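You operate a simulated robot arm through the tools that you are given. There is no shell and no other tool.

You run a simulated robot arm. Do the job below in one go: nothing can be reset, and whatever is moved stays where it is left.

Task
Scrub the soap scum off the tub rim with the wet brush.
Fine: wet the brush at the cold tap, shut the tap, brush back where it lay. Set down upright: scrub brush. What is to be rubbed or washed off counts as gone when no trace of it is left.

The check looks at the end state, three seconds after you hand in, the way a careful person would. Anything else that was tipped, shoved, dropped, spilled or broken makes it a failure.

Robot
A 7-joint arm with a three-finger gripper, fixed in place. Base frame: the origin is on the floor under the middle of its stand, x ahead of it, y to its left, z up; the work surface is at about z = 0.612. Readings come in m, degrees, newtons and seconds.
It reaches about 1.342 m from its shoulder. Its first joint turns from -166.0 to 166.0 degrees. Payload 2.69 kg.
The tool frame sits at the grasp point between the pads (the TCP): z along the fingers, y along the line on which they close. The tips reach 0.03 m beyond it. The gripper opens to 0.128 m; its body begins 0.117 m behind the TCP.
Orientation is that of the tool frame in the base frame, as a unit quaternion [w, x, y, z]. With the fingers straight down and closing along the base's y, the tool's x points along the base's -x, its y along +y and its z along -z.

Tools
- The arm moves only by the tool step_arm. Its argument "motion" is a list of rows, each an object of numbers (a shift or turn left out is 0, a gripper value left out holds the last): "dx", "dy", "dz": the shift along the base's x, y, z in mm; "wx", "wy", "wz": the turn, a rotation vector about the base's x, y, z in degrees; "gripper": the opening, from 0 (shut) to 1 (fully open). In form: [{"dx": .., "dy": .., "dz": .., "wx": .., "wy": .., "wz": .., "gripper": ..}, ...]. A call has 1 to 20 rows; each row shifts and turns the commanded pose from where the row before left it. Each row takes 0.2 s and may step no farther than 0.05 m and 8.6 degrees from the row before; otherwise, or with a gripper value out of range, the whole call is refused. A pose out of reach is approached as far as the arm can. The call stops where the force on the tool passes 40 N (or 10 N more than at its start, if that is more) or the arm is blocked; 0.2 s more then pass. The fingers move at their own pace (about 0.127 m/s each) and stop on an object; they squeeze with about 21 N. The grip force told is the motor's: it shows also when the fingers shut on nothing. Time passes only in rows, and 0.2 s behind the last, so rows that do not move let the fingers close. The reply holds the time, the measured pose of the TCP, the force on the tool along the base axes, the opening and the grip force, in the units named above and with some noise, with the torque about the TCP (base axes, N m) and any sound that the robot's microphone picked up, and new pictures: "views" is both (left out), scene, wrist or none.
- Cameras (640 x 400 px; columns grow to the right, rows downward): "scene" is fixed at [0.223, -0.5015, 1.4605]; the picture's right is [0.25, -0.97, 0.00], its down [-0.64, -0.16, -0.75] and it looks along [0.72, 0.19, -0.66] (base axes); focal length 334 px, centre (320, 200). "wrist" rides on the gripper at [0.058, 0.054, -0.131] in the tool frame; the picture's right is [-0.68, 0.74, 0.00], its down [-0.62, -0.57, -0.55] and it looks along [-0.40, -0.37, 0.84] (tool axes); focal length 234 px, centre (320, 200). There is no depth. A picture from a camera that has moved, and an enlarged one, comes with that camera's place and axes in the base frame and with its lens.
- lift_body(by): moves the trunk up (or, below 0, down) by that many m; the arm rides with it, the base frame stays. It gives what a move gives, with no picture.
- enlarge(camera, box): a new picture of the part [left, top, right, bottom] of that camera's present view, enlarged. No time passes.
- finish_job(): hands the job in; it is judged then, once.

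Places have to be worked out from the pictures, the camera data and where the tool is seen. Open the gripper and draw the arm clear of the work before you hand the job in, unless the task says otherwise.

The tools are called after "Emit:" as a command line: name --argument value ..., lists and objects as JSON in quotes. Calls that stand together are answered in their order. step_arm: Moves the arm, as the interface text tells. Its arguments: {"type":"object","properties":{"motion":{"type":"array","items":{"type":"object","properties":{"dx":{"type":"number"},"dy":{"type":"number"},"dz":{"type":"number"},"wx":{"type":"number"},"wy":{"type":"number"},"wz":{"type":"number"},"gripper":{"type":"number"}}}},"views":{"type":"string","enum":["both","scene","wrist","none"]}},"required":["motion"]} The other tools are called the same way: lift_body (by) moves the trunk up or down; enlarge (camera, box) takes an enlarged picture of a part of a camera's view; finish_job () hands the job in.

At the start:

```text
time: 0.0
ee_pos: [0.639, -0.4872, 1.2246]
tcp_rot: [0.0, 0.0, 1.0, -0.001]
wrist_force: [0.2, 0.2, -0.3]
wrist_torque: [-0.01, -0.01, 0.01]
finger_gap: 0.1278
gripper_force: 0.0
trunk travel left (down, up): [-0.15, 0.2]
```

scene: 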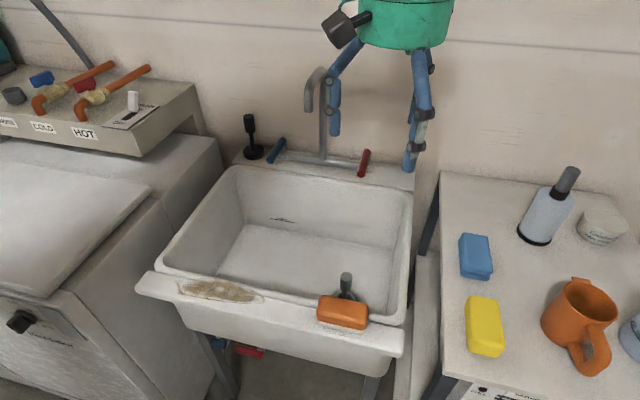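
wrist: 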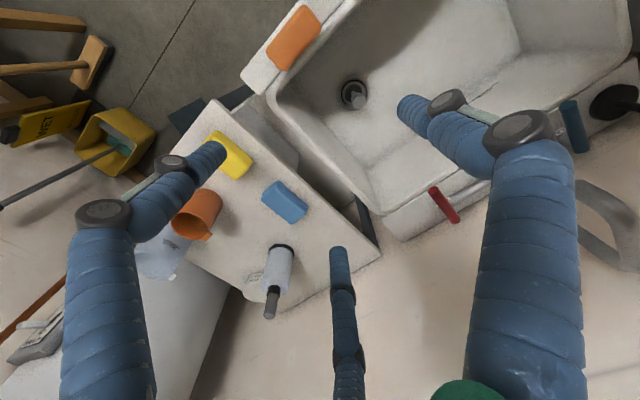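

I start by looking closer at the scene: I need to find which object is the scrub brush, where the scum patch is, and which handle is the cold tap.

Emit:
enlarge --camera "scene" --box '[130, 220, 430, 400]'

Emit:
enlarge --camera "scene" --box '[430, 150, 640, 400]'

Emit:
enlarge --camera "scene" --box '[220, 50, 440, 190]'

Emit:
enlarge --camera "wrist" --box '[160, 0, 400, 150]'

Emit:
enlarge --camera "scene" --box '[0, 40, 220, 180]'

```text
2.13 times, centred on (280, 310) of scene
camera zoom: at [0.223, -0.5015, 1.4605], right [0.25, -0.97, 0.0], down [-0.64, -0.16, -0.75], along [0.72, 0.19, -0.66], focal length 712 px, centre (405, -35)
```

zoom: 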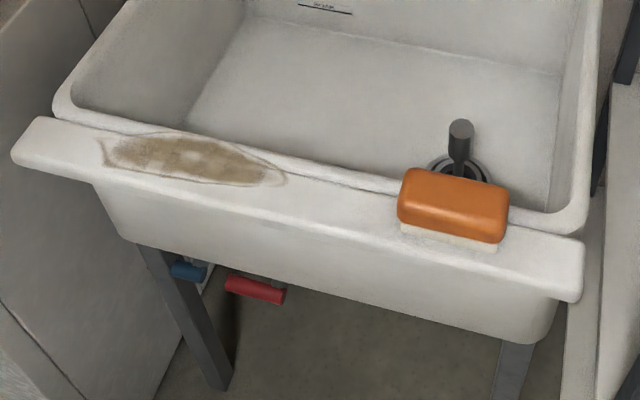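

```text
1.60 times, centred on (535, 275) of scene
camera zoom: at [0.223, -0.5015, 1.4605], right [0.25, -0.97, 0.0], down [-0.64, -0.16, -0.75], along [0.72, 0.19, -0.66], focal length 534 px, centre (-24, 80)
```

zoom: 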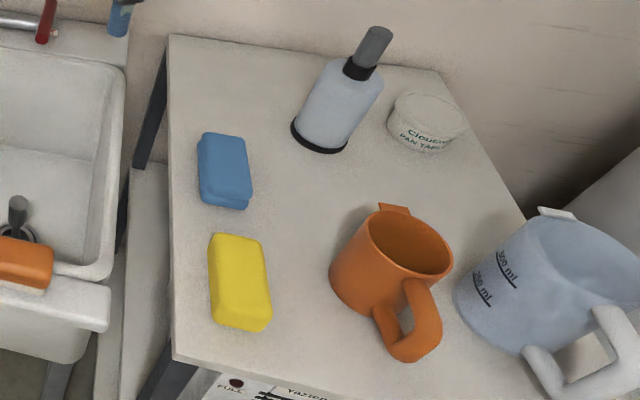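

```text
2.86 times, centred on (330, 120) of scene
camera zoom: at [0.223, -0.5015, 1.4605], right [0.25, -0.97, 0.0], down [-0.64, -0.16, -0.75], along [0.72, 0.19, -0.66], focal length 954 px, centre (291, 429)
```

zoom: 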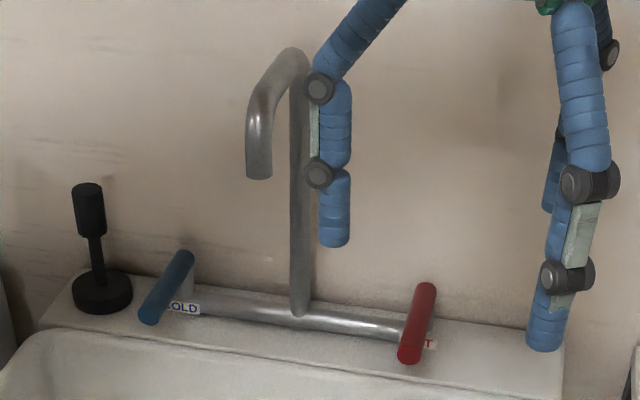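

```text
2.67 times, centred on (280, 75) of wrist
camera zoom: at [0.5804, -0.4341, 1.3556], right [0.68, 0.74, 0.0], down [0.62, -0.57, 0.55], along [0.4, -0.37, -0.84], focal length 624 px, centre (427, 533)
```

zoom: 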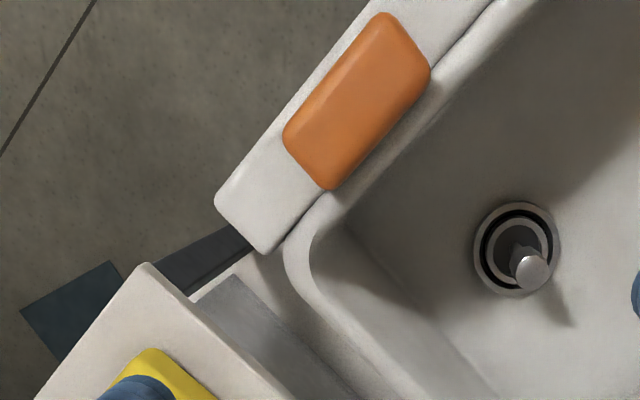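

```text
2.86 times, centred on (110, 110) of scene
camera zoom: at [0.223, -0.5015, 1.4605], right [0.25, -0.97, 0.0], down [-0.64, -0.16, -0.75], along [0.72, 0.19, -0.66], focal length 954 px, centre (920, 457)
```

zoom: 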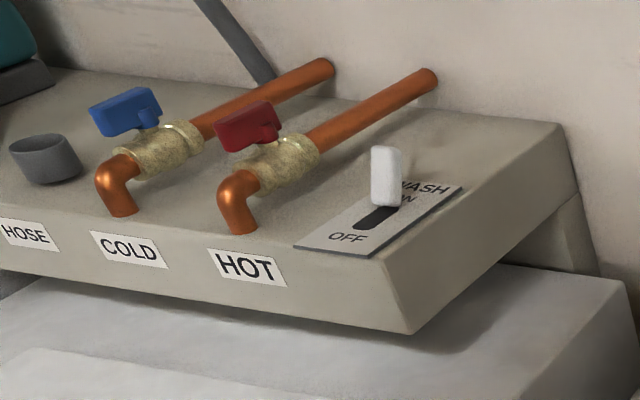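

The orange block with pale bristles on the right of the front rim is the scrub brush. Triangulating from the two cameras puts it at about (0.54, -0.457) with its top at z≈0.905. The scum patch runs along the same rim, from y≈-0.10 to -0.30. The sink's blue COLD lever is at about (1.0, -0.17, 0.92). I move over to look at the tap from closer.

Emit:
step_arm --motion '[{"dx": 10, "dy": 44, "dz": 2}, {"dx": 10, "dy": 44, "dz": 2}, {"dx": 10, "dy": 44, "dz": 2}, {"dx": 10, "dy": 44, "dz": 2}, {"dx": 10, "dy": 44, "dz": 2}, {"dx": 10, "dy": 44, "dz": 2}, {"dx": 10, "dy": 44, "dz": 2}, {"dx": 10, "dy": 44, "dz": 2}, {"dx": 10, "dy": 44, "dz": 2}, {"dx": 10, "dy": 44, "dz": 2}, {}, {}]'

```text
time: 2.6
ee_pos: [0.7412, -0.048, 1.244]
tcp_rot: [0.0, 0.0, 1.0, -0.001]
wrist_force: [-0.1, -0.8, -0.5]
wrist_torque: [-0.01, -0.02, 0.01]
finger_gap: 0.1279
gripper_force: 0.1
trunk travel left (down, up): [-0.15, 0.2]
camera wrist: at [0.6817, 0.0054, 1.3753], right [0.68, 0.74, 0.0], down [0.62, -0.57, 0.55], along [0.4, -0.37, -0.84], focal length 234 px, centre (320, 200)
```

scene: 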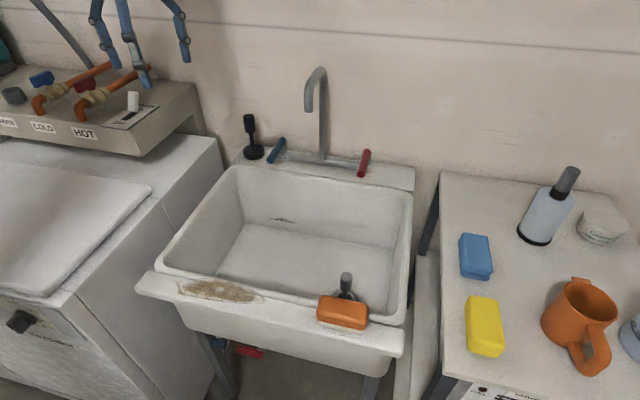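
wrist: 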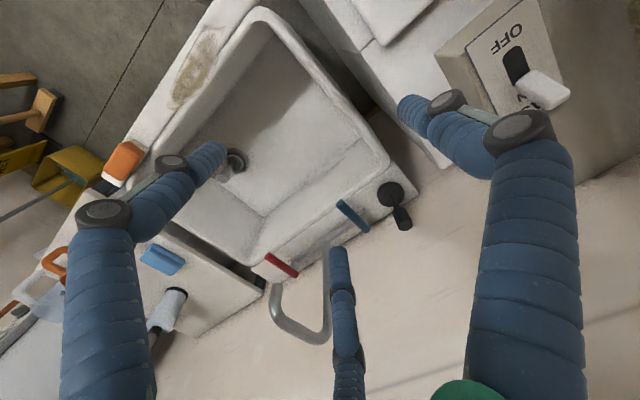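

Both tap levers and the spout are visible now. I enlarge the tap area in both views, plus the scum patch, to measure them.

Emit:
enlarge --camera "wrist" --box '[240, 160, 440, 350]'

Emit:
enlarge --camera "scene" --box '[230, 60, 390, 190]'

Emit:
enlarge --camera "wrist" --box '[90, 0, 290, 190]'

```text
2.11 times, centred on (340, 255) of wrist
camera zoom: at [0.6817, 0.0054, 1.3753], right [0.68, 0.74, 0.0], down [0.62, -0.57, 0.55], along [0.4, -0.37, -0.84], focal length 493 px, centre (278, 84)
```

zoom: 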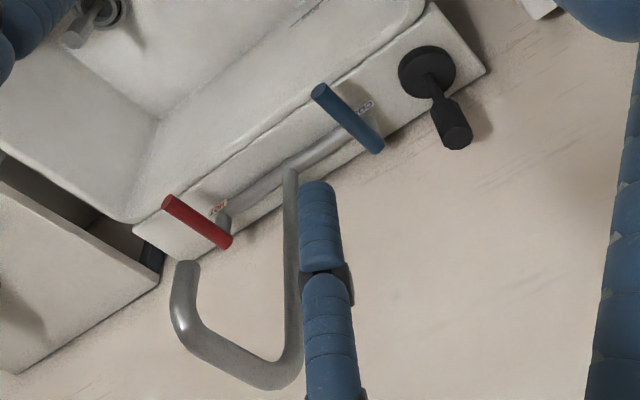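

```text
3.08 times, centred on (310, 125) of scene
camera zoom: at [0.223, -0.5015, 1.4605], right [0.25, -0.97, 0.0], down [-0.64, -0.16, -0.75], along [0.72, 0.19, -0.66], focal length 1027 px, centre (351, 431)
```

zoom: 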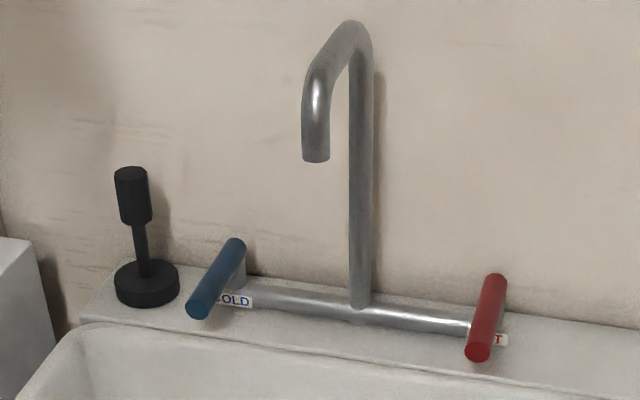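

```text
2.11 times, centred on (190, 95) of wrist
camera zoom: at [0.6817, 0.0054, 1.3753], right [0.68, 0.74, 0.0], down [0.62, -0.57, 0.55], along [0.4, -0.37, -0.84], focal length 493 px, centre (594, 421)
```

zoom: 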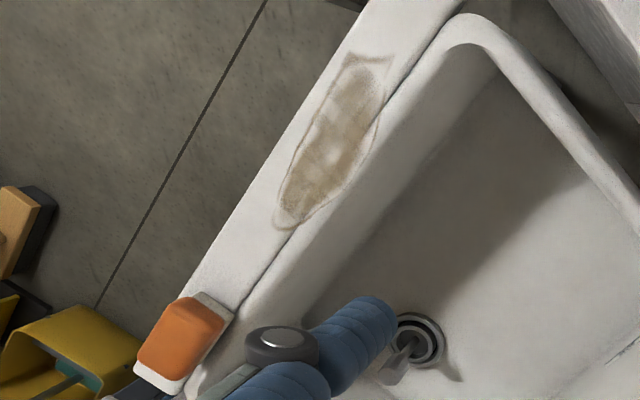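

The measurements so far: the COLD lever runs along x from about (0.936, -0.168) to (1.047, -0.168) at z≈0.922, with its vertical stem near the wall end (x≈1.025). A black plunger stands at about (1.03, -0.07), so I should not swing the lever that way. Before I use the fingers I close them in free air to see how they move.

Emit:
step_arm --motion '[{"gripper": 0.4}, {}, {}]' --views "wrist"

Emit:
step_arm --motion '[{"gripper": 0.0}, {}, {}, {}]' --views "both"

```text
time: 3.4
ee_pos: [0.7402, -0.0476, 1.2446]
tcp_rot: [0.0, 0.0, 1.0, 0.0]
wrist_force: [0.6, -0.7, -0.7]
wrist_torque: [0.02, -0.02, 0.02]
finger_gap: 0.0513
gripper_force: 0.1
trunk travel left (down, up): [-0.15, 0.2]
camera wrist: at [0.6817, 0.0056, 1.3752], right [0.68, 0.74, 0.0], down [0.62, -0.57, 0.55], along [0.4, -0.37, -0.84], focal length 234 px, centre (320, 200)
```

wrist: 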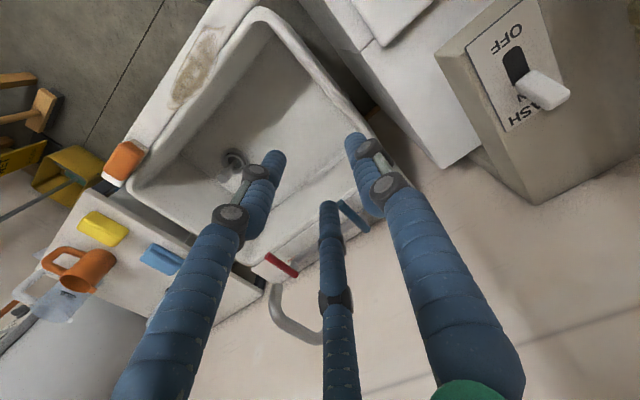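

```text
time: 4.4
ee_pos: [0.7402, -0.0468, 1.2436]
tcp_rot: [0.001, 0.0, 1.0, 0.0]
wrist_force: [-0.9, -0.2, 0.0]
wrist_torque: [0.0, -0.01, 0.02]
finger_gap: 0.0025
gripper_force: 20.7
trunk travel left (down, up): [-0.15, 0.2]
camera wrist: at [0.6818, 0.0057, 1.3752], right [0.68, 0.74, 0.0], down [0.62, -0.56, 0.55], along [0.4, -0.37, -0.84], focal length 234 px, centre (320, 200)
```

scene: 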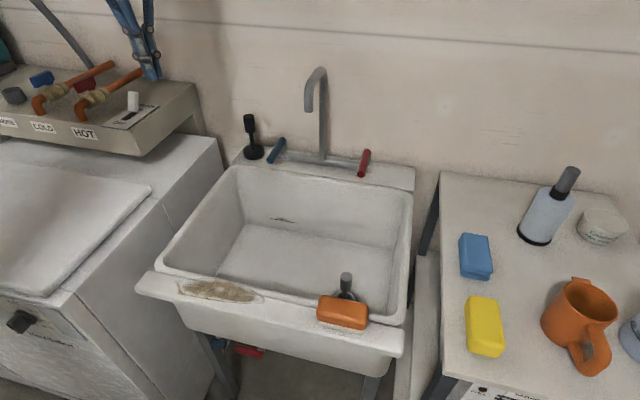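
wrist: 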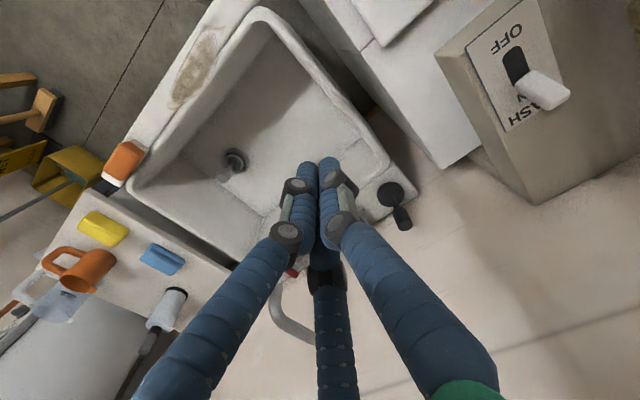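

The three fingers close radially to a point, 120° apart. I'll keep them shut and use them as a poker on the COLD lever. I tilt the hand so the fingers point forward and down, which keeps the body clear of the spout, and come down on the lever's left side.

Emit:
step_arm --motion '[{"wy": -7.5, "dy": -10, "dz": -20}, {"wy": -7.5, "dy": -10, "dz": -20}, {"wy": -7.5, "dy": -10, "dz": -20}, {"wy": -7.5, "dy": -10, "dz": -20}, {"wy": -7.5, "dy": -10, "dz": -20}, {"wy": -7.5, "dy": -10, "dz": -20}, {"dx": 10, "dz": -20}, {"dx": 10, "dz": -20}, {"dx": 10, "dz": -20}, {"dx": 10, "dz": -20}, {}]'

```text
time: 6.8
ee_pos: [0.778, -0.1069, 1.0438]
tcp_rot: [0.383, -0.001, 0.924, 0.001]
wrist_force: [0.3, 0.0, -0.1]
wrist_torque: [0.0, -0.02, -0.02]
finger_gap: 0.0023
gripper_force: 21.1
trunk travel left (down, up): [-0.15, 0.2]
camera wrist: at [0.6444, -0.0546, 1.0959], right [0.48, 0.74, 0.48], down [0.05, -0.57, 0.82], along [0.88, -0.37, -0.31], focal length 234 px, centre (320, 200)
```

scene: 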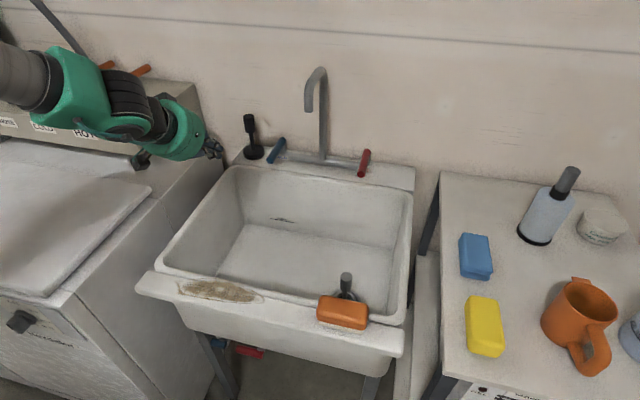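
wrist: 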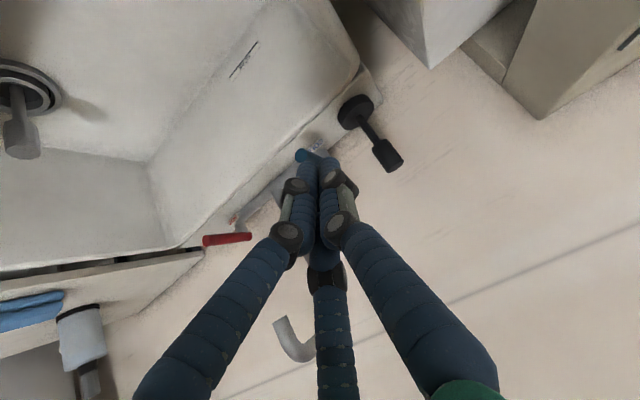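

The hand is tilted and clear, and the lever end shows just beyond the fingertips. I ease down and forward so the fingertips end up on the left (+y) side of the lever's free end.

Emit:
step_arm --motion '[{"dx": 10, "dy": 0, "dz": -20}, {"dx": 10, "dy": 0, "dz": -20}, {"dx": 15, "dy": 0, "dz": -20}, {"dx": 15, "dy": 0, "dz": -15}, {"dx": 20, "dz": -12}, {"dx": 20, "dz": -12}, {"dx": 20, "dz": -8}, {"dx": 20, "dz": -5}, {"dx": 18}, {}]'

```text
time: 9.0
ee_pos: [0.9269, -0.1078, 0.9316]
tcp_rot: [0.382, -0.001, 0.924, 0.001]
wrist_force: [-0.2, 0.3, 0.1]
wrist_torque: [-0.02, -0.02, 0.04]
finger_gap: 0.002
gripper_force: 21.1
trunk travel left (down, up): [-0.15, 0.2]
camera wrist: at [0.7934, -0.0542, 0.9839], right [0.48, 0.74, 0.48], down [0.05, -0.57, 0.82], along [0.88, -0.37, -0.31], focal length 234 px, centre (320, 200)
```

scene: 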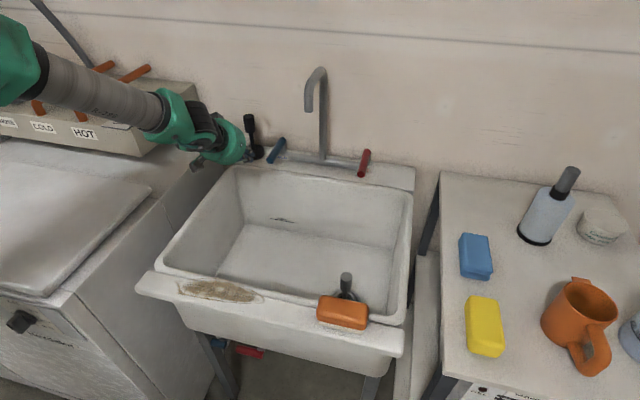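
wrist: 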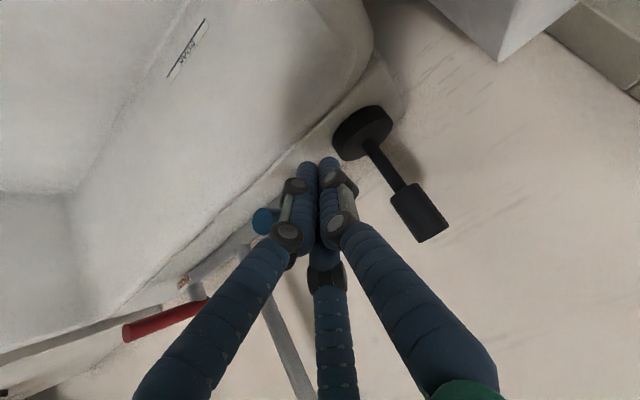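

The lever's free end is just to the right of the closed fingers. I move 22 mm farther in, then press gently toward the right (counter-clockwise seen from above, away from the plunger) and watch the force readings and sounds.

Emit:
step_arm --motion '[{"dx": 11}, {"dx": 11}, {"dy": -10}, {"dy": -10}, {"dy": -8}, {"dy": -6}, {"dy": -6}, {"dy": -6}, {"dy": -6}, {}]'

```text
time: 11.2
ee_pos: [0.9497, -0.1586, 0.9317]
tcp_rot: [0.383, -0.001, 0.924, 0.001]
wrist_force: [-0.4, 0.6, -0.2]
wrist_torque: [-0.02, 0.0, -0.01]
finger_gap: 0.0021
gripper_force: 21.1
trunk travel left (down, up): [-0.15, 0.2]
camera wrist: at [0.8147, -0.1052, 0.9836], right [0.48, 0.74, 0.48], down [0.05, -0.57, 0.82], along [0.88, -0.37, -0.31], focal length 234 px, centre (320, 200)
```

scene: 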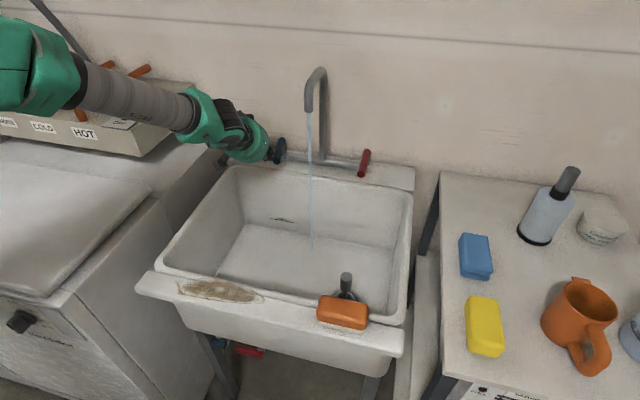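
wrist: 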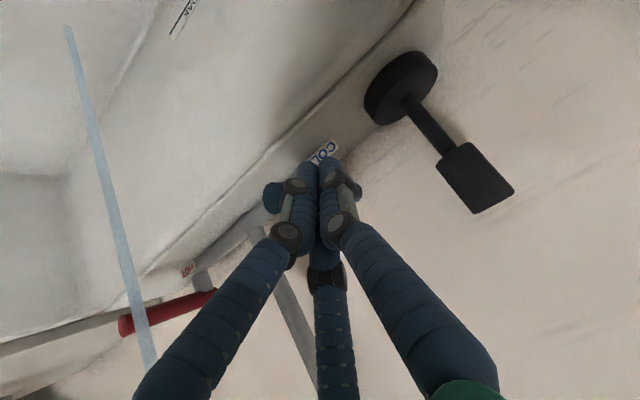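

A slight turn toward the right started the water: a thin stream falls from the spout at about (0.90, -0.295). I open it a little more for a steadier flow, then back off to the left and withdraw.

Emit:
step_arm --motion '[{"dy": -5}, {"dy": -5}, {"dy": -4}, {}, {"dy": 10}, {"dy": 15}, {"dx": -20, "dy": 5}, {"dx": -25, "dz": 5}, {"dx": -25, "dz": 10}, {"dx": -25, "dz": 25}, {"dx": -25, "dz": 40}, {}]'

```text
time: 13.8
ee_pos: [0.8285, -0.1417, 1.0138]
tcp_rot: [0.383, 0.0, 0.924, -0.001]
wrist_force: [-1.6, 0.0, 0.5]
wrist_torque: [-0.02, 0.02, -0.02]
finger_gap: 0.0025
gripper_force: 20.8
trunk travel left (down, up): [-0.15, 0.2]
camera wrist: at [0.6944, -0.0881, 1.0656], right [0.48, 0.74, 0.48], down [0.05, -0.56, 0.82], along [0.88, -0.37, -0.3], focal length 234 px, centre (320, 200)
```

scene: 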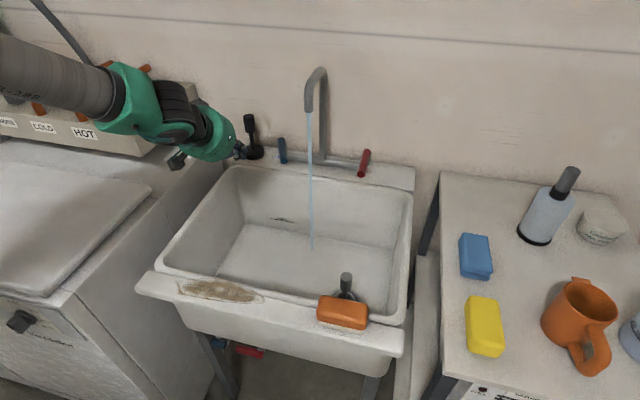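
wrist: 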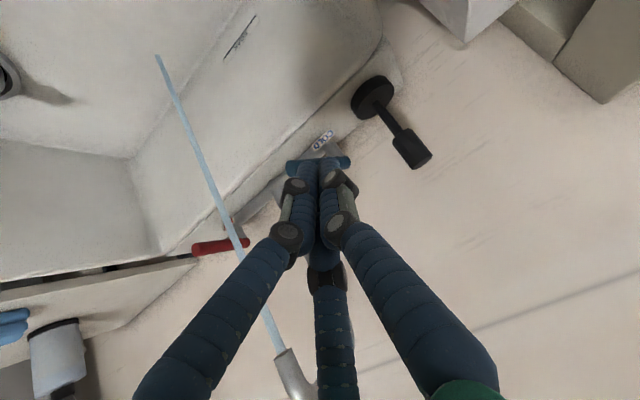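

The lever has turned about 25–30° and stays there with the water running. Now I retreat, bring the hand upright and yaw it +90°. That puts the single finger on the robot side of the brush and the pair on the bowl side. I then hover over the brush with the fingers open.

Emit:
step_arm --motion '[{"wy": 7.5, "dx": -35, "dz": 20}, {"wy": 7.5, "dx": -35, "dz": 20}, {"wy": 7.5, "dx": -35, "dz": 20}, {"wy": 7.5, "dx": -35, "dz": 20}, {"wy": 7.5, "dx": -35, "dz": 20}, {"wy": 7.5, "dx": -35, "dz": 20}, {"wz": 8.18, "dy": -28, "dx": -7, "gripper": 1.0}, {"wz": 8.18, "dy": -28, "dx": -7}, {"wz": 8.18, "dy": -28, "dx": -7}, {"wz": 8.18, "dy": -28, "dx": -7}, {"wz": 8.18, "dy": -28, "dx": -7}, {"wz": 8.18, "dy": -28, "dx": -7}, {"wz": 8.18, "dy": -28, "dx": -7}, {"wz": 8.18, "dy": -28, "dx": -7}, {"wz": 8.18, "dy": -28, "dx": -7}, {"wz": 8.18, "dy": -28, "dx": -7}, {"wz": 8.18, "dy": -28, "dx": -7}, {}, {}]'

```text
time: 17.8
ee_pos: [0.5423, -0.4511, 1.1309]
tcp_rot: [0.001, 0.708, -0.706, -0.001]
wrist_force: [-0.5, -1.0, -0.4]
wrist_torque: [0.0, -0.01, 0.02]
finger_gap: 0.1279
gripper_force: 0.1
trunk travel left (down, up): [-0.15, 0.2]
camera wrist: at [0.4879, -0.5099, 1.262], right [-0.74, 0.68, 0.0], down [0.56, 0.62, 0.55], along [0.37, 0.4, -0.84], focal length 234 px, centre (320, 200)
```

scene: 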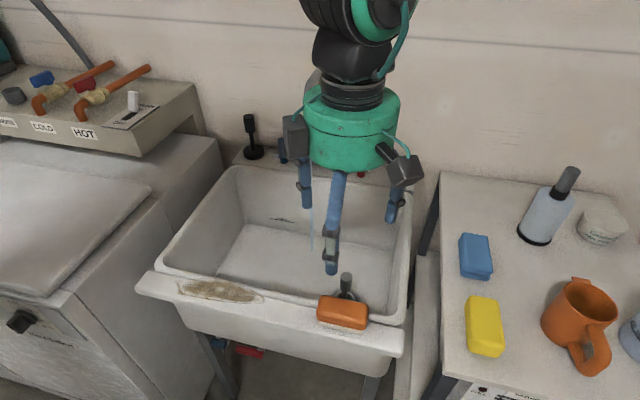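
wrist: 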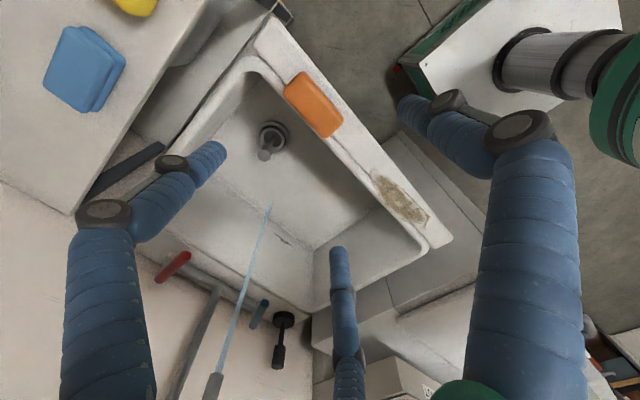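

The hand is upright and yawed, with the brush directly below the open fingers. I enlarge the wrist view on the brush to get its exact footprint and height.

Emit:
enlarge --camera "wrist" --box '[240, 40, 400, 170]'

Emit:
enlarge --camera "scene" --box '[290, 260, 410, 360]'

```text
3.08 times, centred on (320, 105) of wrist
camera zoom: at [0.4879, -0.5099, 1.262], right [-0.74, 0.68, 0.0], down [0.56, 0.62, 0.55], along [0.37, 0.4, -0.84], focal length 720 px, centre (320, 492)
```

zoom: 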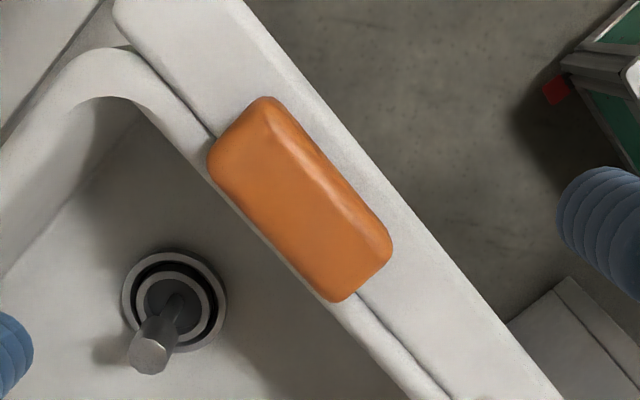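

```text
4.00 times, centred on (350, 310) of scene
camera zoom: at [0.223, -0.5015, 1.4605], right [0.25, -0.97, 0.0], down [-0.64, -0.16, -0.75], along [0.72, 0.19, -0.66], focal length 1335 px, centre (200, -240)
```

zoom: 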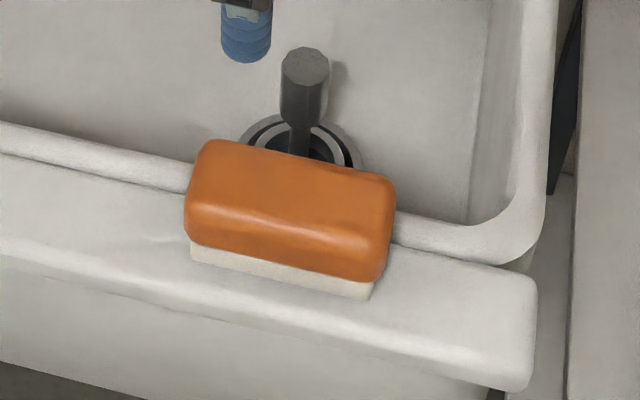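

The brush measures about 0.040 m (x) by 0.090 m (y), centred near (0.543, -0.459). The orange top is at z≈0.90, and the rim is at z≈0.857. For simultaneous contact the TCP needs to sit about 10 mm toward the bowl side of the brush centre. I descend to just above it and check again.

Emit:
step_arm --motion '[{"dx": 2, "dy": -1, "dz": -30}, {"dx": 2, "dy": -1, "dz": -30}, {"dx": 2, "dy": -2, "dz": -30}, {"dx": 2, "dy": -2, "dz": -30}, {"dx": 2, "dy": -2, "dz": -30}, {"dz": -25}, {"dz": -20}, {"dz": -6}, {}]'

```text
time: 19.8
ee_pos: [0.553, -0.4587, 0.9318]
tcp_rot: [0.0, 0.707, -0.707, 0.002]
wrist_force: [0.5, 0.0, 0.8]
wrist_torque: [0.0, 0.03, 0.0]
finger_gap: 0.128
gripper_force: 0.0
trunk travel left (down, up): [-0.15, 0.2]
camera wrist: at [0.4983, -0.5179, 1.0633], right [-0.74, 0.68, 0.0], down [0.57, 0.62, 0.55], along [0.37, 0.4, -0.84], focal length 234 px, centre (320, 200)
```

scene: 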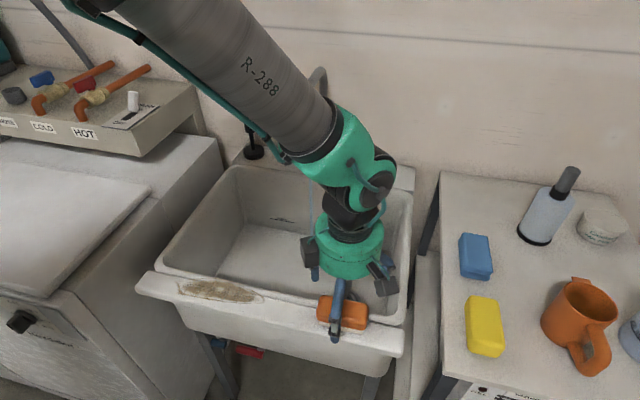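
wrist: 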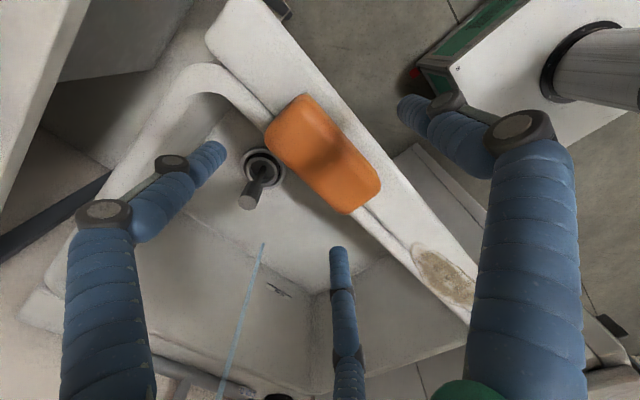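

Emit:
enlarge --camera "wrist" --box '[180, 40, 420, 260]'

Emit:
enlarge --camera "scene" --box '[280, 210, 430, 370]'

```text
1.82 times, centred on (300, 150) of wrist
camera zoom: at [0.4983, -0.5179, 1.0633], right [-0.74, 0.68, 0.0], down [0.57, 0.62, 0.55], along [0.37, 0.4, -0.84], focal length 426 px, centre (356, 291)
```

zoom: 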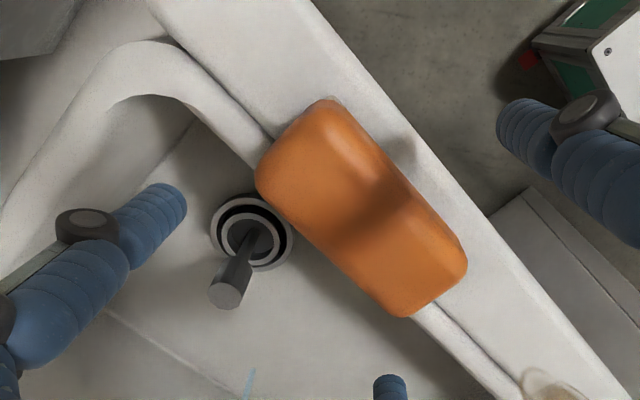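

```text
2.50 times, centred on (355, 290) of scene
camera zoom: at [0.223, -0.5015, 1.4605], right [0.25, -0.97, 0.0], down [-0.64, -0.16, -0.75], along [0.72, 0.19, -0.66], focal length 834 px, centre (232, -25)
```

zoom: 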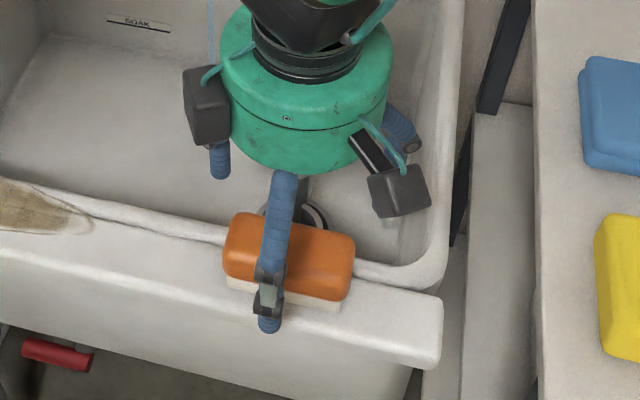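

The brush sits at x 0.525–0.566, y -0.506 to -0.410, and the fingers straddle it as planned. I lower in small steps to grasp height (TCP z≈0.904) and then close.

Emit:
step_arm --motion '[{"dx": 2, "dz": -5}, {"dz": -5}, {"dz": -5}, {"dz": -5}, {"dz": -4}, {"dz": -4}, {}]' --views "both"

```text
time: 21.4
ee_pos: [0.5536, -0.4588, 0.9024]
tcp_rot: [0.0, -0.707, 0.707, 0.0]
wrist_force: [0.1, 0.1, -0.3]
wrist_torque: [-0.05, -0.02, 0.01]
finger_gap: 0.1281
gripper_force: 0.1
trunk travel left (down, up): [-0.15, 0.2]
camera wrist: at [0.4997, -0.5178, 1.0341], right [-0.74, 0.68, 0.0], down [0.57, 0.62, 0.55], along [0.37, 0.4, -0.84], focal length 234 px, centre (320, 200)
```

scene: 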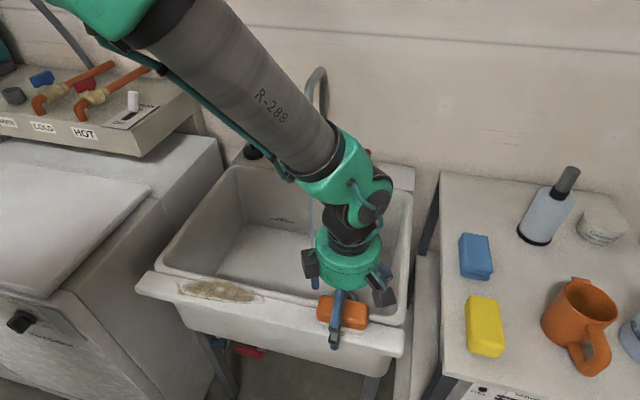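
wrist: 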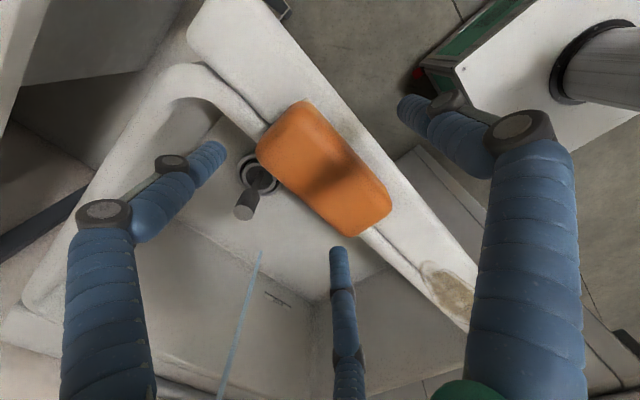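

No contact at grasp height. I close in stages so the fingers meet the brush softly.

Emit:
step_arm --motion '[{"gripper": 0.7}, {"gripper": 0.6}, {"gripper": 0.55}, {"gripper": 0.5}, {"gripper": 0.45}, {"gripper": 0.4}, {"gripper": 0.3}, {"gripper": 0.0}, {}, {}]' --views "both"

```text
time: 23.6
ee_pos: [0.5524, -0.4582, 0.9035]
tcp_rot: [0.0, -0.707, 0.707, 0.0]
wrist_force: [-0.4, -0.2, 2.8]
wrist_torque: [-0.02, 0.12, 0.02]
finger_gap: 0.0636
gripper_force: 21.2
trunk travel left (down, up): [-0.15, 0.2]
camera wrist: at [0.4996, -0.5177, 1.0345], right [-0.74, 0.68, 0.0], down [0.57, 0.62, 0.55], along [0.37, 0.4, -0.84], focal length 234 px, centre (320, 200)
```

scene: 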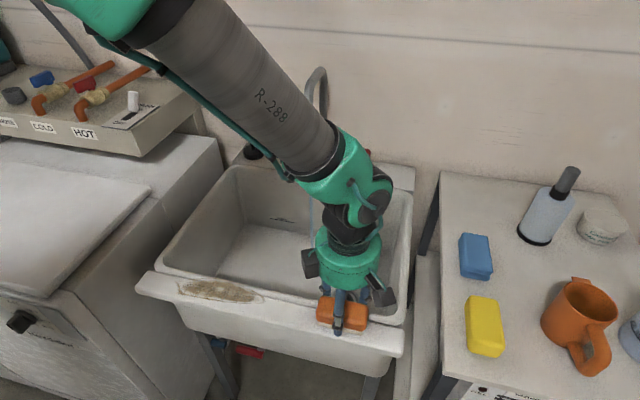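
wrist: 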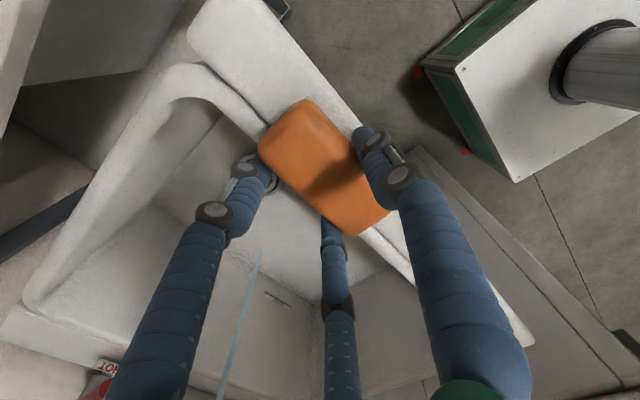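

All three fingers hold the brush (gap 0.064, 21 N), and it stayed where it was during the closing. The grasp pose to return to is TCP (0.5524, -0.4582, 0.9035). I lift it gently.

Emit:
step_arm --motion '[{"dz": 4}, {"dz": 8}, {"dz": 15}, {"dz": 20}, {"dz": 25}, {"dz": 25}, {}]' --views "both"

```text
time: 25.2
ee_pos: [0.5545, -0.4588, 1.0009]
tcp_rot: [0.0, 0.708, -0.707, 0.0]
wrist_force: [-0.2, 0.4, -0.1]
wrist_torque: [-0.01, -0.04, 0.02]
finger_gap: 0.0634
gripper_force: 20.8
trunk travel left (down, up): [-0.15, 0.2]
camera wrist: at [0.5011, -0.5186, 1.1318], right [-0.74, 0.68, 0.0], down [0.57, 0.62, 0.55], along [0.37, 0.4, -0.84], focal length 234 px, centre (320, 200)
```

scene: 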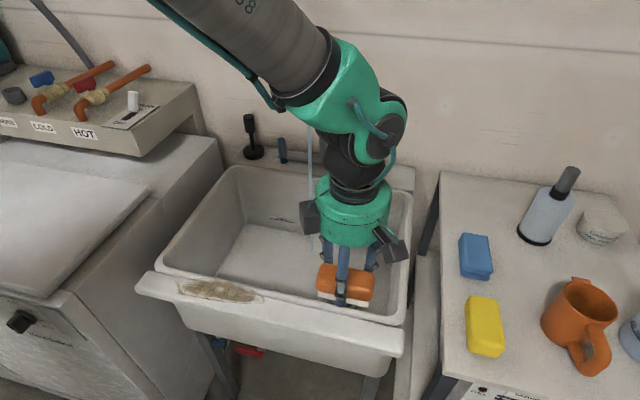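
wrist: 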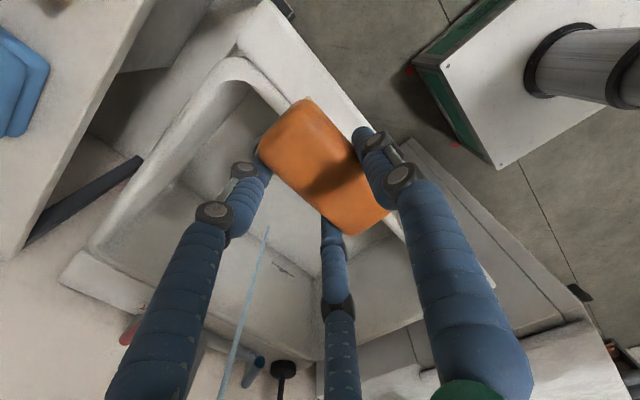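

The brush is lifted securely. I now tilt the hand 45° so the bristles point forward and down, carry it over the bowl to y≈-0.296, and stop just short of the stream.

Emit:
step_arm --motion '[{"wy": -7.5, "dx": 30, "dy": 27, "dz": 5}, {"wy": -7.5, "dx": 35, "dy": 27, "dz": 5}, {"wy": -7.5, "dx": 35, "dy": 27}, {"wy": -7.5, "dx": 35, "dy": 27}, {"wy": -7.5, "dx": 35, "dy": 27, "dz": -10}, {"wy": -7.5, "dx": 35, "dy": 27, "dz": -20}, {"dz": -30}, {"dz": -30}, {"dx": 15, "dz": -20}, {"dx": 15}, {}]'

```text
time: 27.6
ee_pos: [0.833, -0.2992, 0.946]
tcp_rot: [-0.27, 0.654, -0.653, 0.271]
wrist_force: [0.0, 0.2, -1.6]
wrist_torque: [-0.03, 0.0, -0.01]
finger_gap: 0.0636
gripper_force: 21.1
out of reach, approached as far as the arm can: row 6, 7, 8, 9
trunk travel left (down, up): [-0.15, 0.2]
camera wrist: at [0.702, -0.3574, 1.0014], right [-0.52, 0.68, -0.52], down [0.01, 0.62, 0.79], along [0.85, 0.4, -0.33], focal length 234 px, centre (320, 200)
```

scene: 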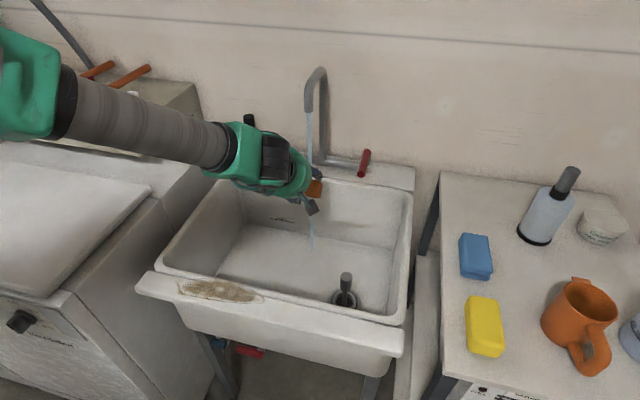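
wrist: 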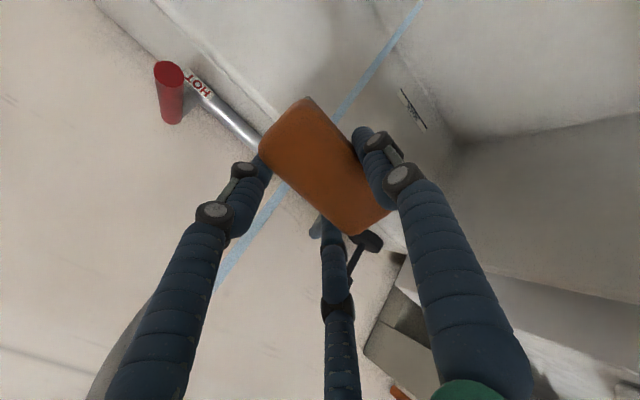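

The hand is tilted, but the reply flagged some rows as out of reach and the measured pose, (0.833, -0.299, 0.946), is off from the plan. The stream is right next to the brush. I hold still one row to see where the command really stands.

Emit:
step_arm --motion '[{}, {}]' --views "scene"

Emit:
enlarge --camera "scene" --box '[180, 60, 400, 260]'

```text
time: 28.2
ee_pos: [0.8332, -0.2984, 0.9469]
tcp_rot: [0.27, -0.653, 0.654, -0.27]
wrist_force: [0.5, -0.6, -0.5]
wrist_torque: [0.0, 0.05, -0.02]
finger_gap: 0.0636
gripper_force: 21.1
trunk travel left (down, up): [-0.15, 0.2]
```

scene: 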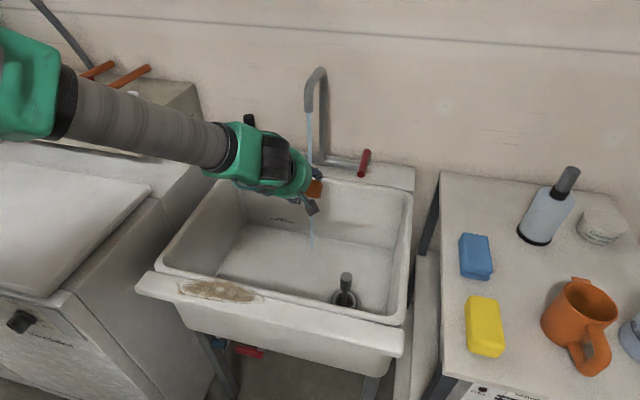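

```text
2.00 times, centred on (290, 160) of scene
camera zoom: at [0.223, -0.5015, 1.4605], right [0.25, -0.97, 0.0], down [-0.64, -0.16, -0.75], along [0.72, 0.19, -0.66], focal length 668 px, centre (380, 280)
```

zoom: 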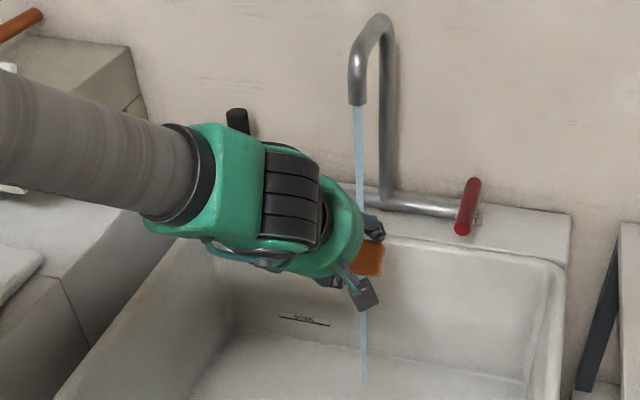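

The command equals the measured pose, and the stream still passes just beyond the bristles, as the wrist view shows it behind the brush. I move forward in small steps into the stream.

Emit:
step_arm --motion '[{"dx": 8}, {"dx": 8}, {"dx": 8}, {"dx": 6}, {}]'

```text
time: 29.4
ee_pos: [0.8624, -0.2986, 0.9471]
tcp_rot: [0.271, -0.653, 0.654, -0.27]
wrist_force: [0.5, 0.1, -1.6]
wrist_torque: [-0.03, -0.01, -0.03]
finger_gap: 0.0637
gripper_force: 20.9
trunk travel left (down, up): [-0.15, 0.2]
camera wrist: at [0.7315, -0.3574, 1.002], right [-0.52, 0.68, -0.52], down [0.01, 0.62, 0.79], along [0.85, 0.4, -0.33], focal length 234 px, centre (320, 200)
```

scene: 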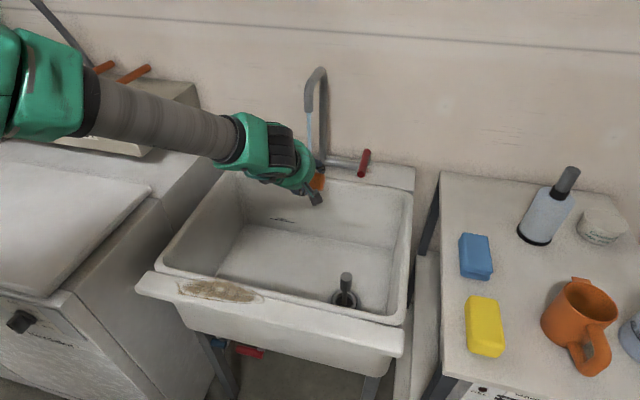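
wrist: 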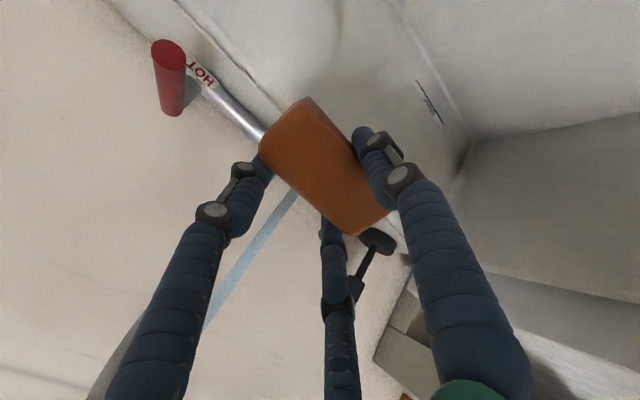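

The stream now ends on the brush; nothing falls below it in either view. I hold it there and sweep slightly left and right so the whole bristle face gets wet.

Emit:
step_arm --motion '[{}, {}, {}, {}, {"dy": 8}, {"dy": 8}, {"dy": 8}, {}, {"dy": -8}, {"dy": -8}, {"dy": -8}, {"dy": -8}, {"dy": -8}, {"dy": -8}, {}, {"dy": 8}, {"dy": 8}, {"dy": 8}, {"dx": -4}, {}]'

Emit:
enlarge --camera "scene" --box '[240, 60, 400, 260]'

Emit:
enlarge --camera "wrist" --box '[180, 60, 460, 300]'

```text
time: 33.6
ee_pos: [0.858, -0.2996, 0.9473]
tcp_rot: [0.271, -0.653, 0.653, -0.271]
wrist_force: [-0.4, 0.0, -1.6]
wrist_torque: [-0.02, -0.01, -0.01]
finger_gap: 0.0637
gripper_force: 21.2
trunk travel left (down, up): [-0.15, 0.2]
camera wrist: at [0.727, -0.358, 1.0016], right [-0.52, 0.68, -0.52], down [0.01, 0.62, 0.79], along [0.85, 0.4, -0.33], focal length 234 px, centre (320, 200)
```

scene: 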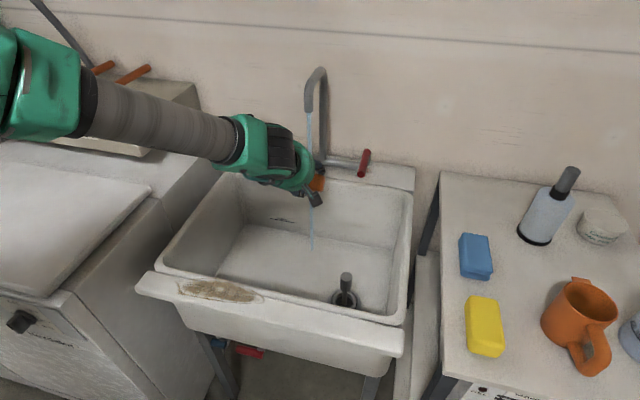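
wrist: 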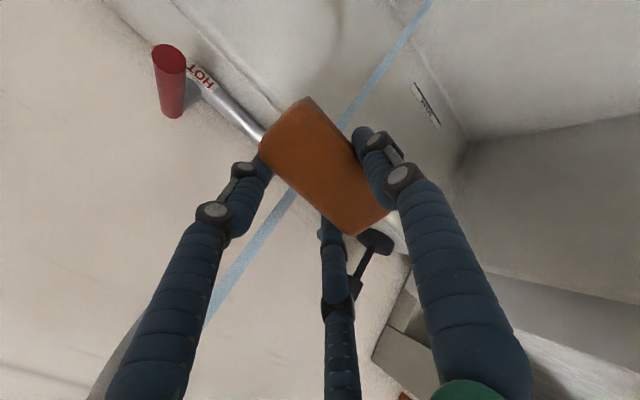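

```text
2.00 times, centred on (320, 160) of scene
camera zoom: at [0.223, -0.5015, 1.4605], right [0.25, -0.97, 0.0], down [-0.64, -0.16, -0.75], along [0.72, 0.19, -0.66], focal length 668 px, centre (320, 280)
```

zoom: 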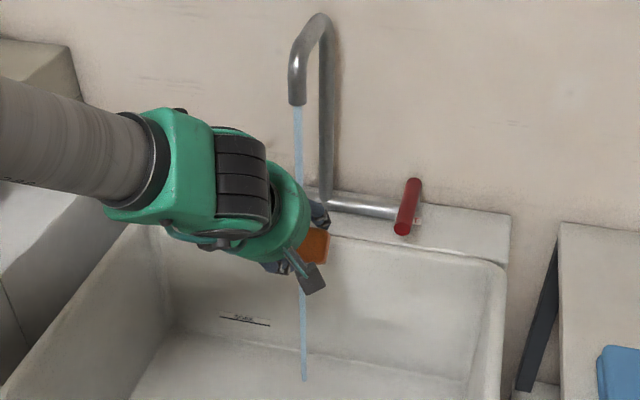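

```text
1.67 times, centred on (320, 180) of wrist
camera zoom: at [0.727, -0.358, 1.0016], right [-0.52, 0.68, -0.52], down [0.01, 0.62, 0.79], along [0.85, 0.4, -0.33], focal length 390 px, centre (320, 233)
```

zoom: 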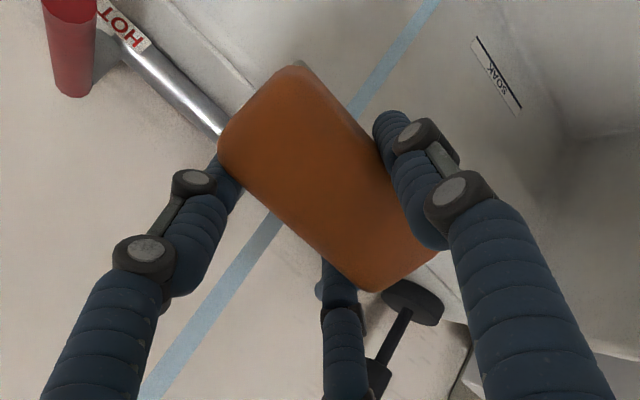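

At x=0.858 the stream just misses the brush, so at 0.862 it was only catching the edge. I go about 15 mm farther so the stream lands squarely on the bristles, and sweep again.

Emit:
step_arm --motion '[{"dx": 8}, {"dx": 8}, {}, {}, {}, {"dy": 8}, {"dy": 8}, {"dy": 8}, {}, {}, {"dy": -8}, {"dy": -8}, {"dy": -8}, {"dy": -8}, {"dy": -8}, {"dy": -8}, {}, {}, {"dy": 12}, {"dy": 12}]'

Emit:
enlarge --camera "scene" --box '[240, 60, 400, 260]'

Emit:
enlarge --camera "wrist" --box '[180, 60, 460, 300]'

```text
time: 37.8
ee_pos: [0.8754, -0.2985, 0.9468]
tcp_rot: [0.271, -0.653, 0.654, -0.27]
wrist_force: [-0.3, -0.3, -1.4]
wrist_torque: [0.01, -0.01, -0.01]
finger_gap: 0.0638
gripper_force: 20.8
trunk travel left (down, up): [-0.15, 0.2]
camera wrist: at [0.7434, -0.3576, 1.0017], right [-0.52, 0.68, -0.52], down [0.01, 0.62, 0.79], along [0.85, 0.4, -0.33], focal length 234 px, centre (320, 200)
```

scene: 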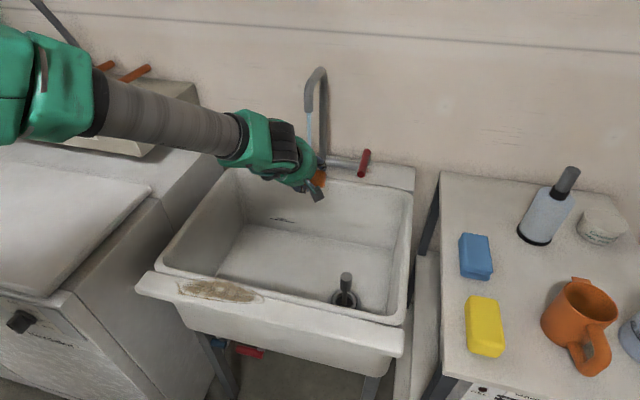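
wrist: 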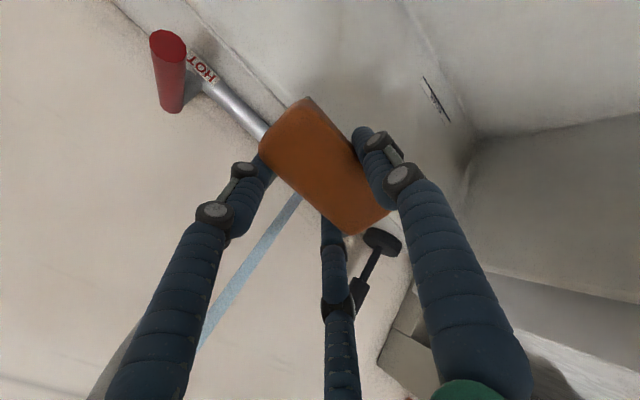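

```text
2.00 times, centred on (320, 160) of scene
camera zoom: at [0.223, -0.5015, 1.4605], right [0.25, -0.97, 0.0], down [-0.64, -0.16, -0.75], along [0.72, 0.19, -0.66], focal length 668 px, centre (320, 280)
```

zoom: 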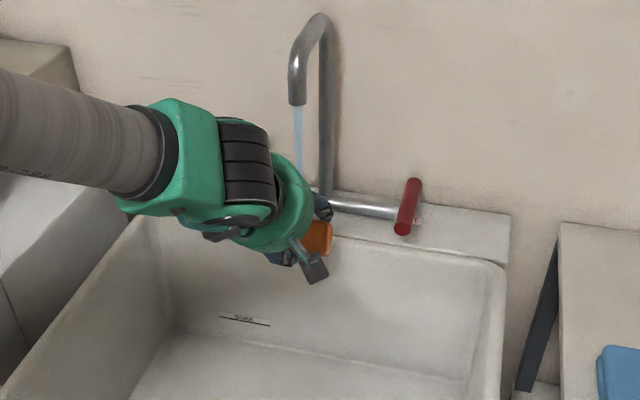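

```text
1.67 times, centred on (320, 180) of wrist
camera zoom: at [0.7434, -0.3576, 1.0017], right [-0.52, 0.68, -0.52], down [0.01, 0.62, 0.79], along [0.85, 0.4, -0.33], focal length 390 px, centre (320, 233)
```

zoom: 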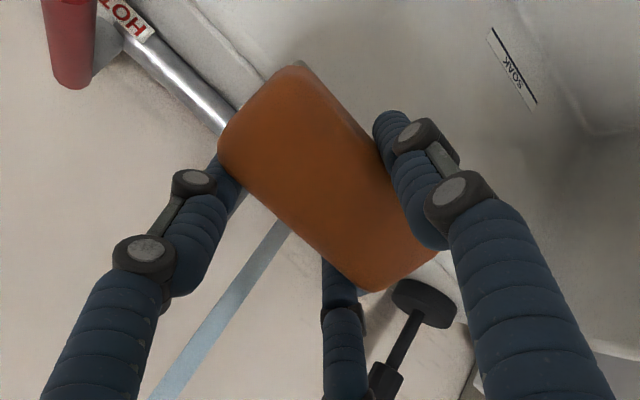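

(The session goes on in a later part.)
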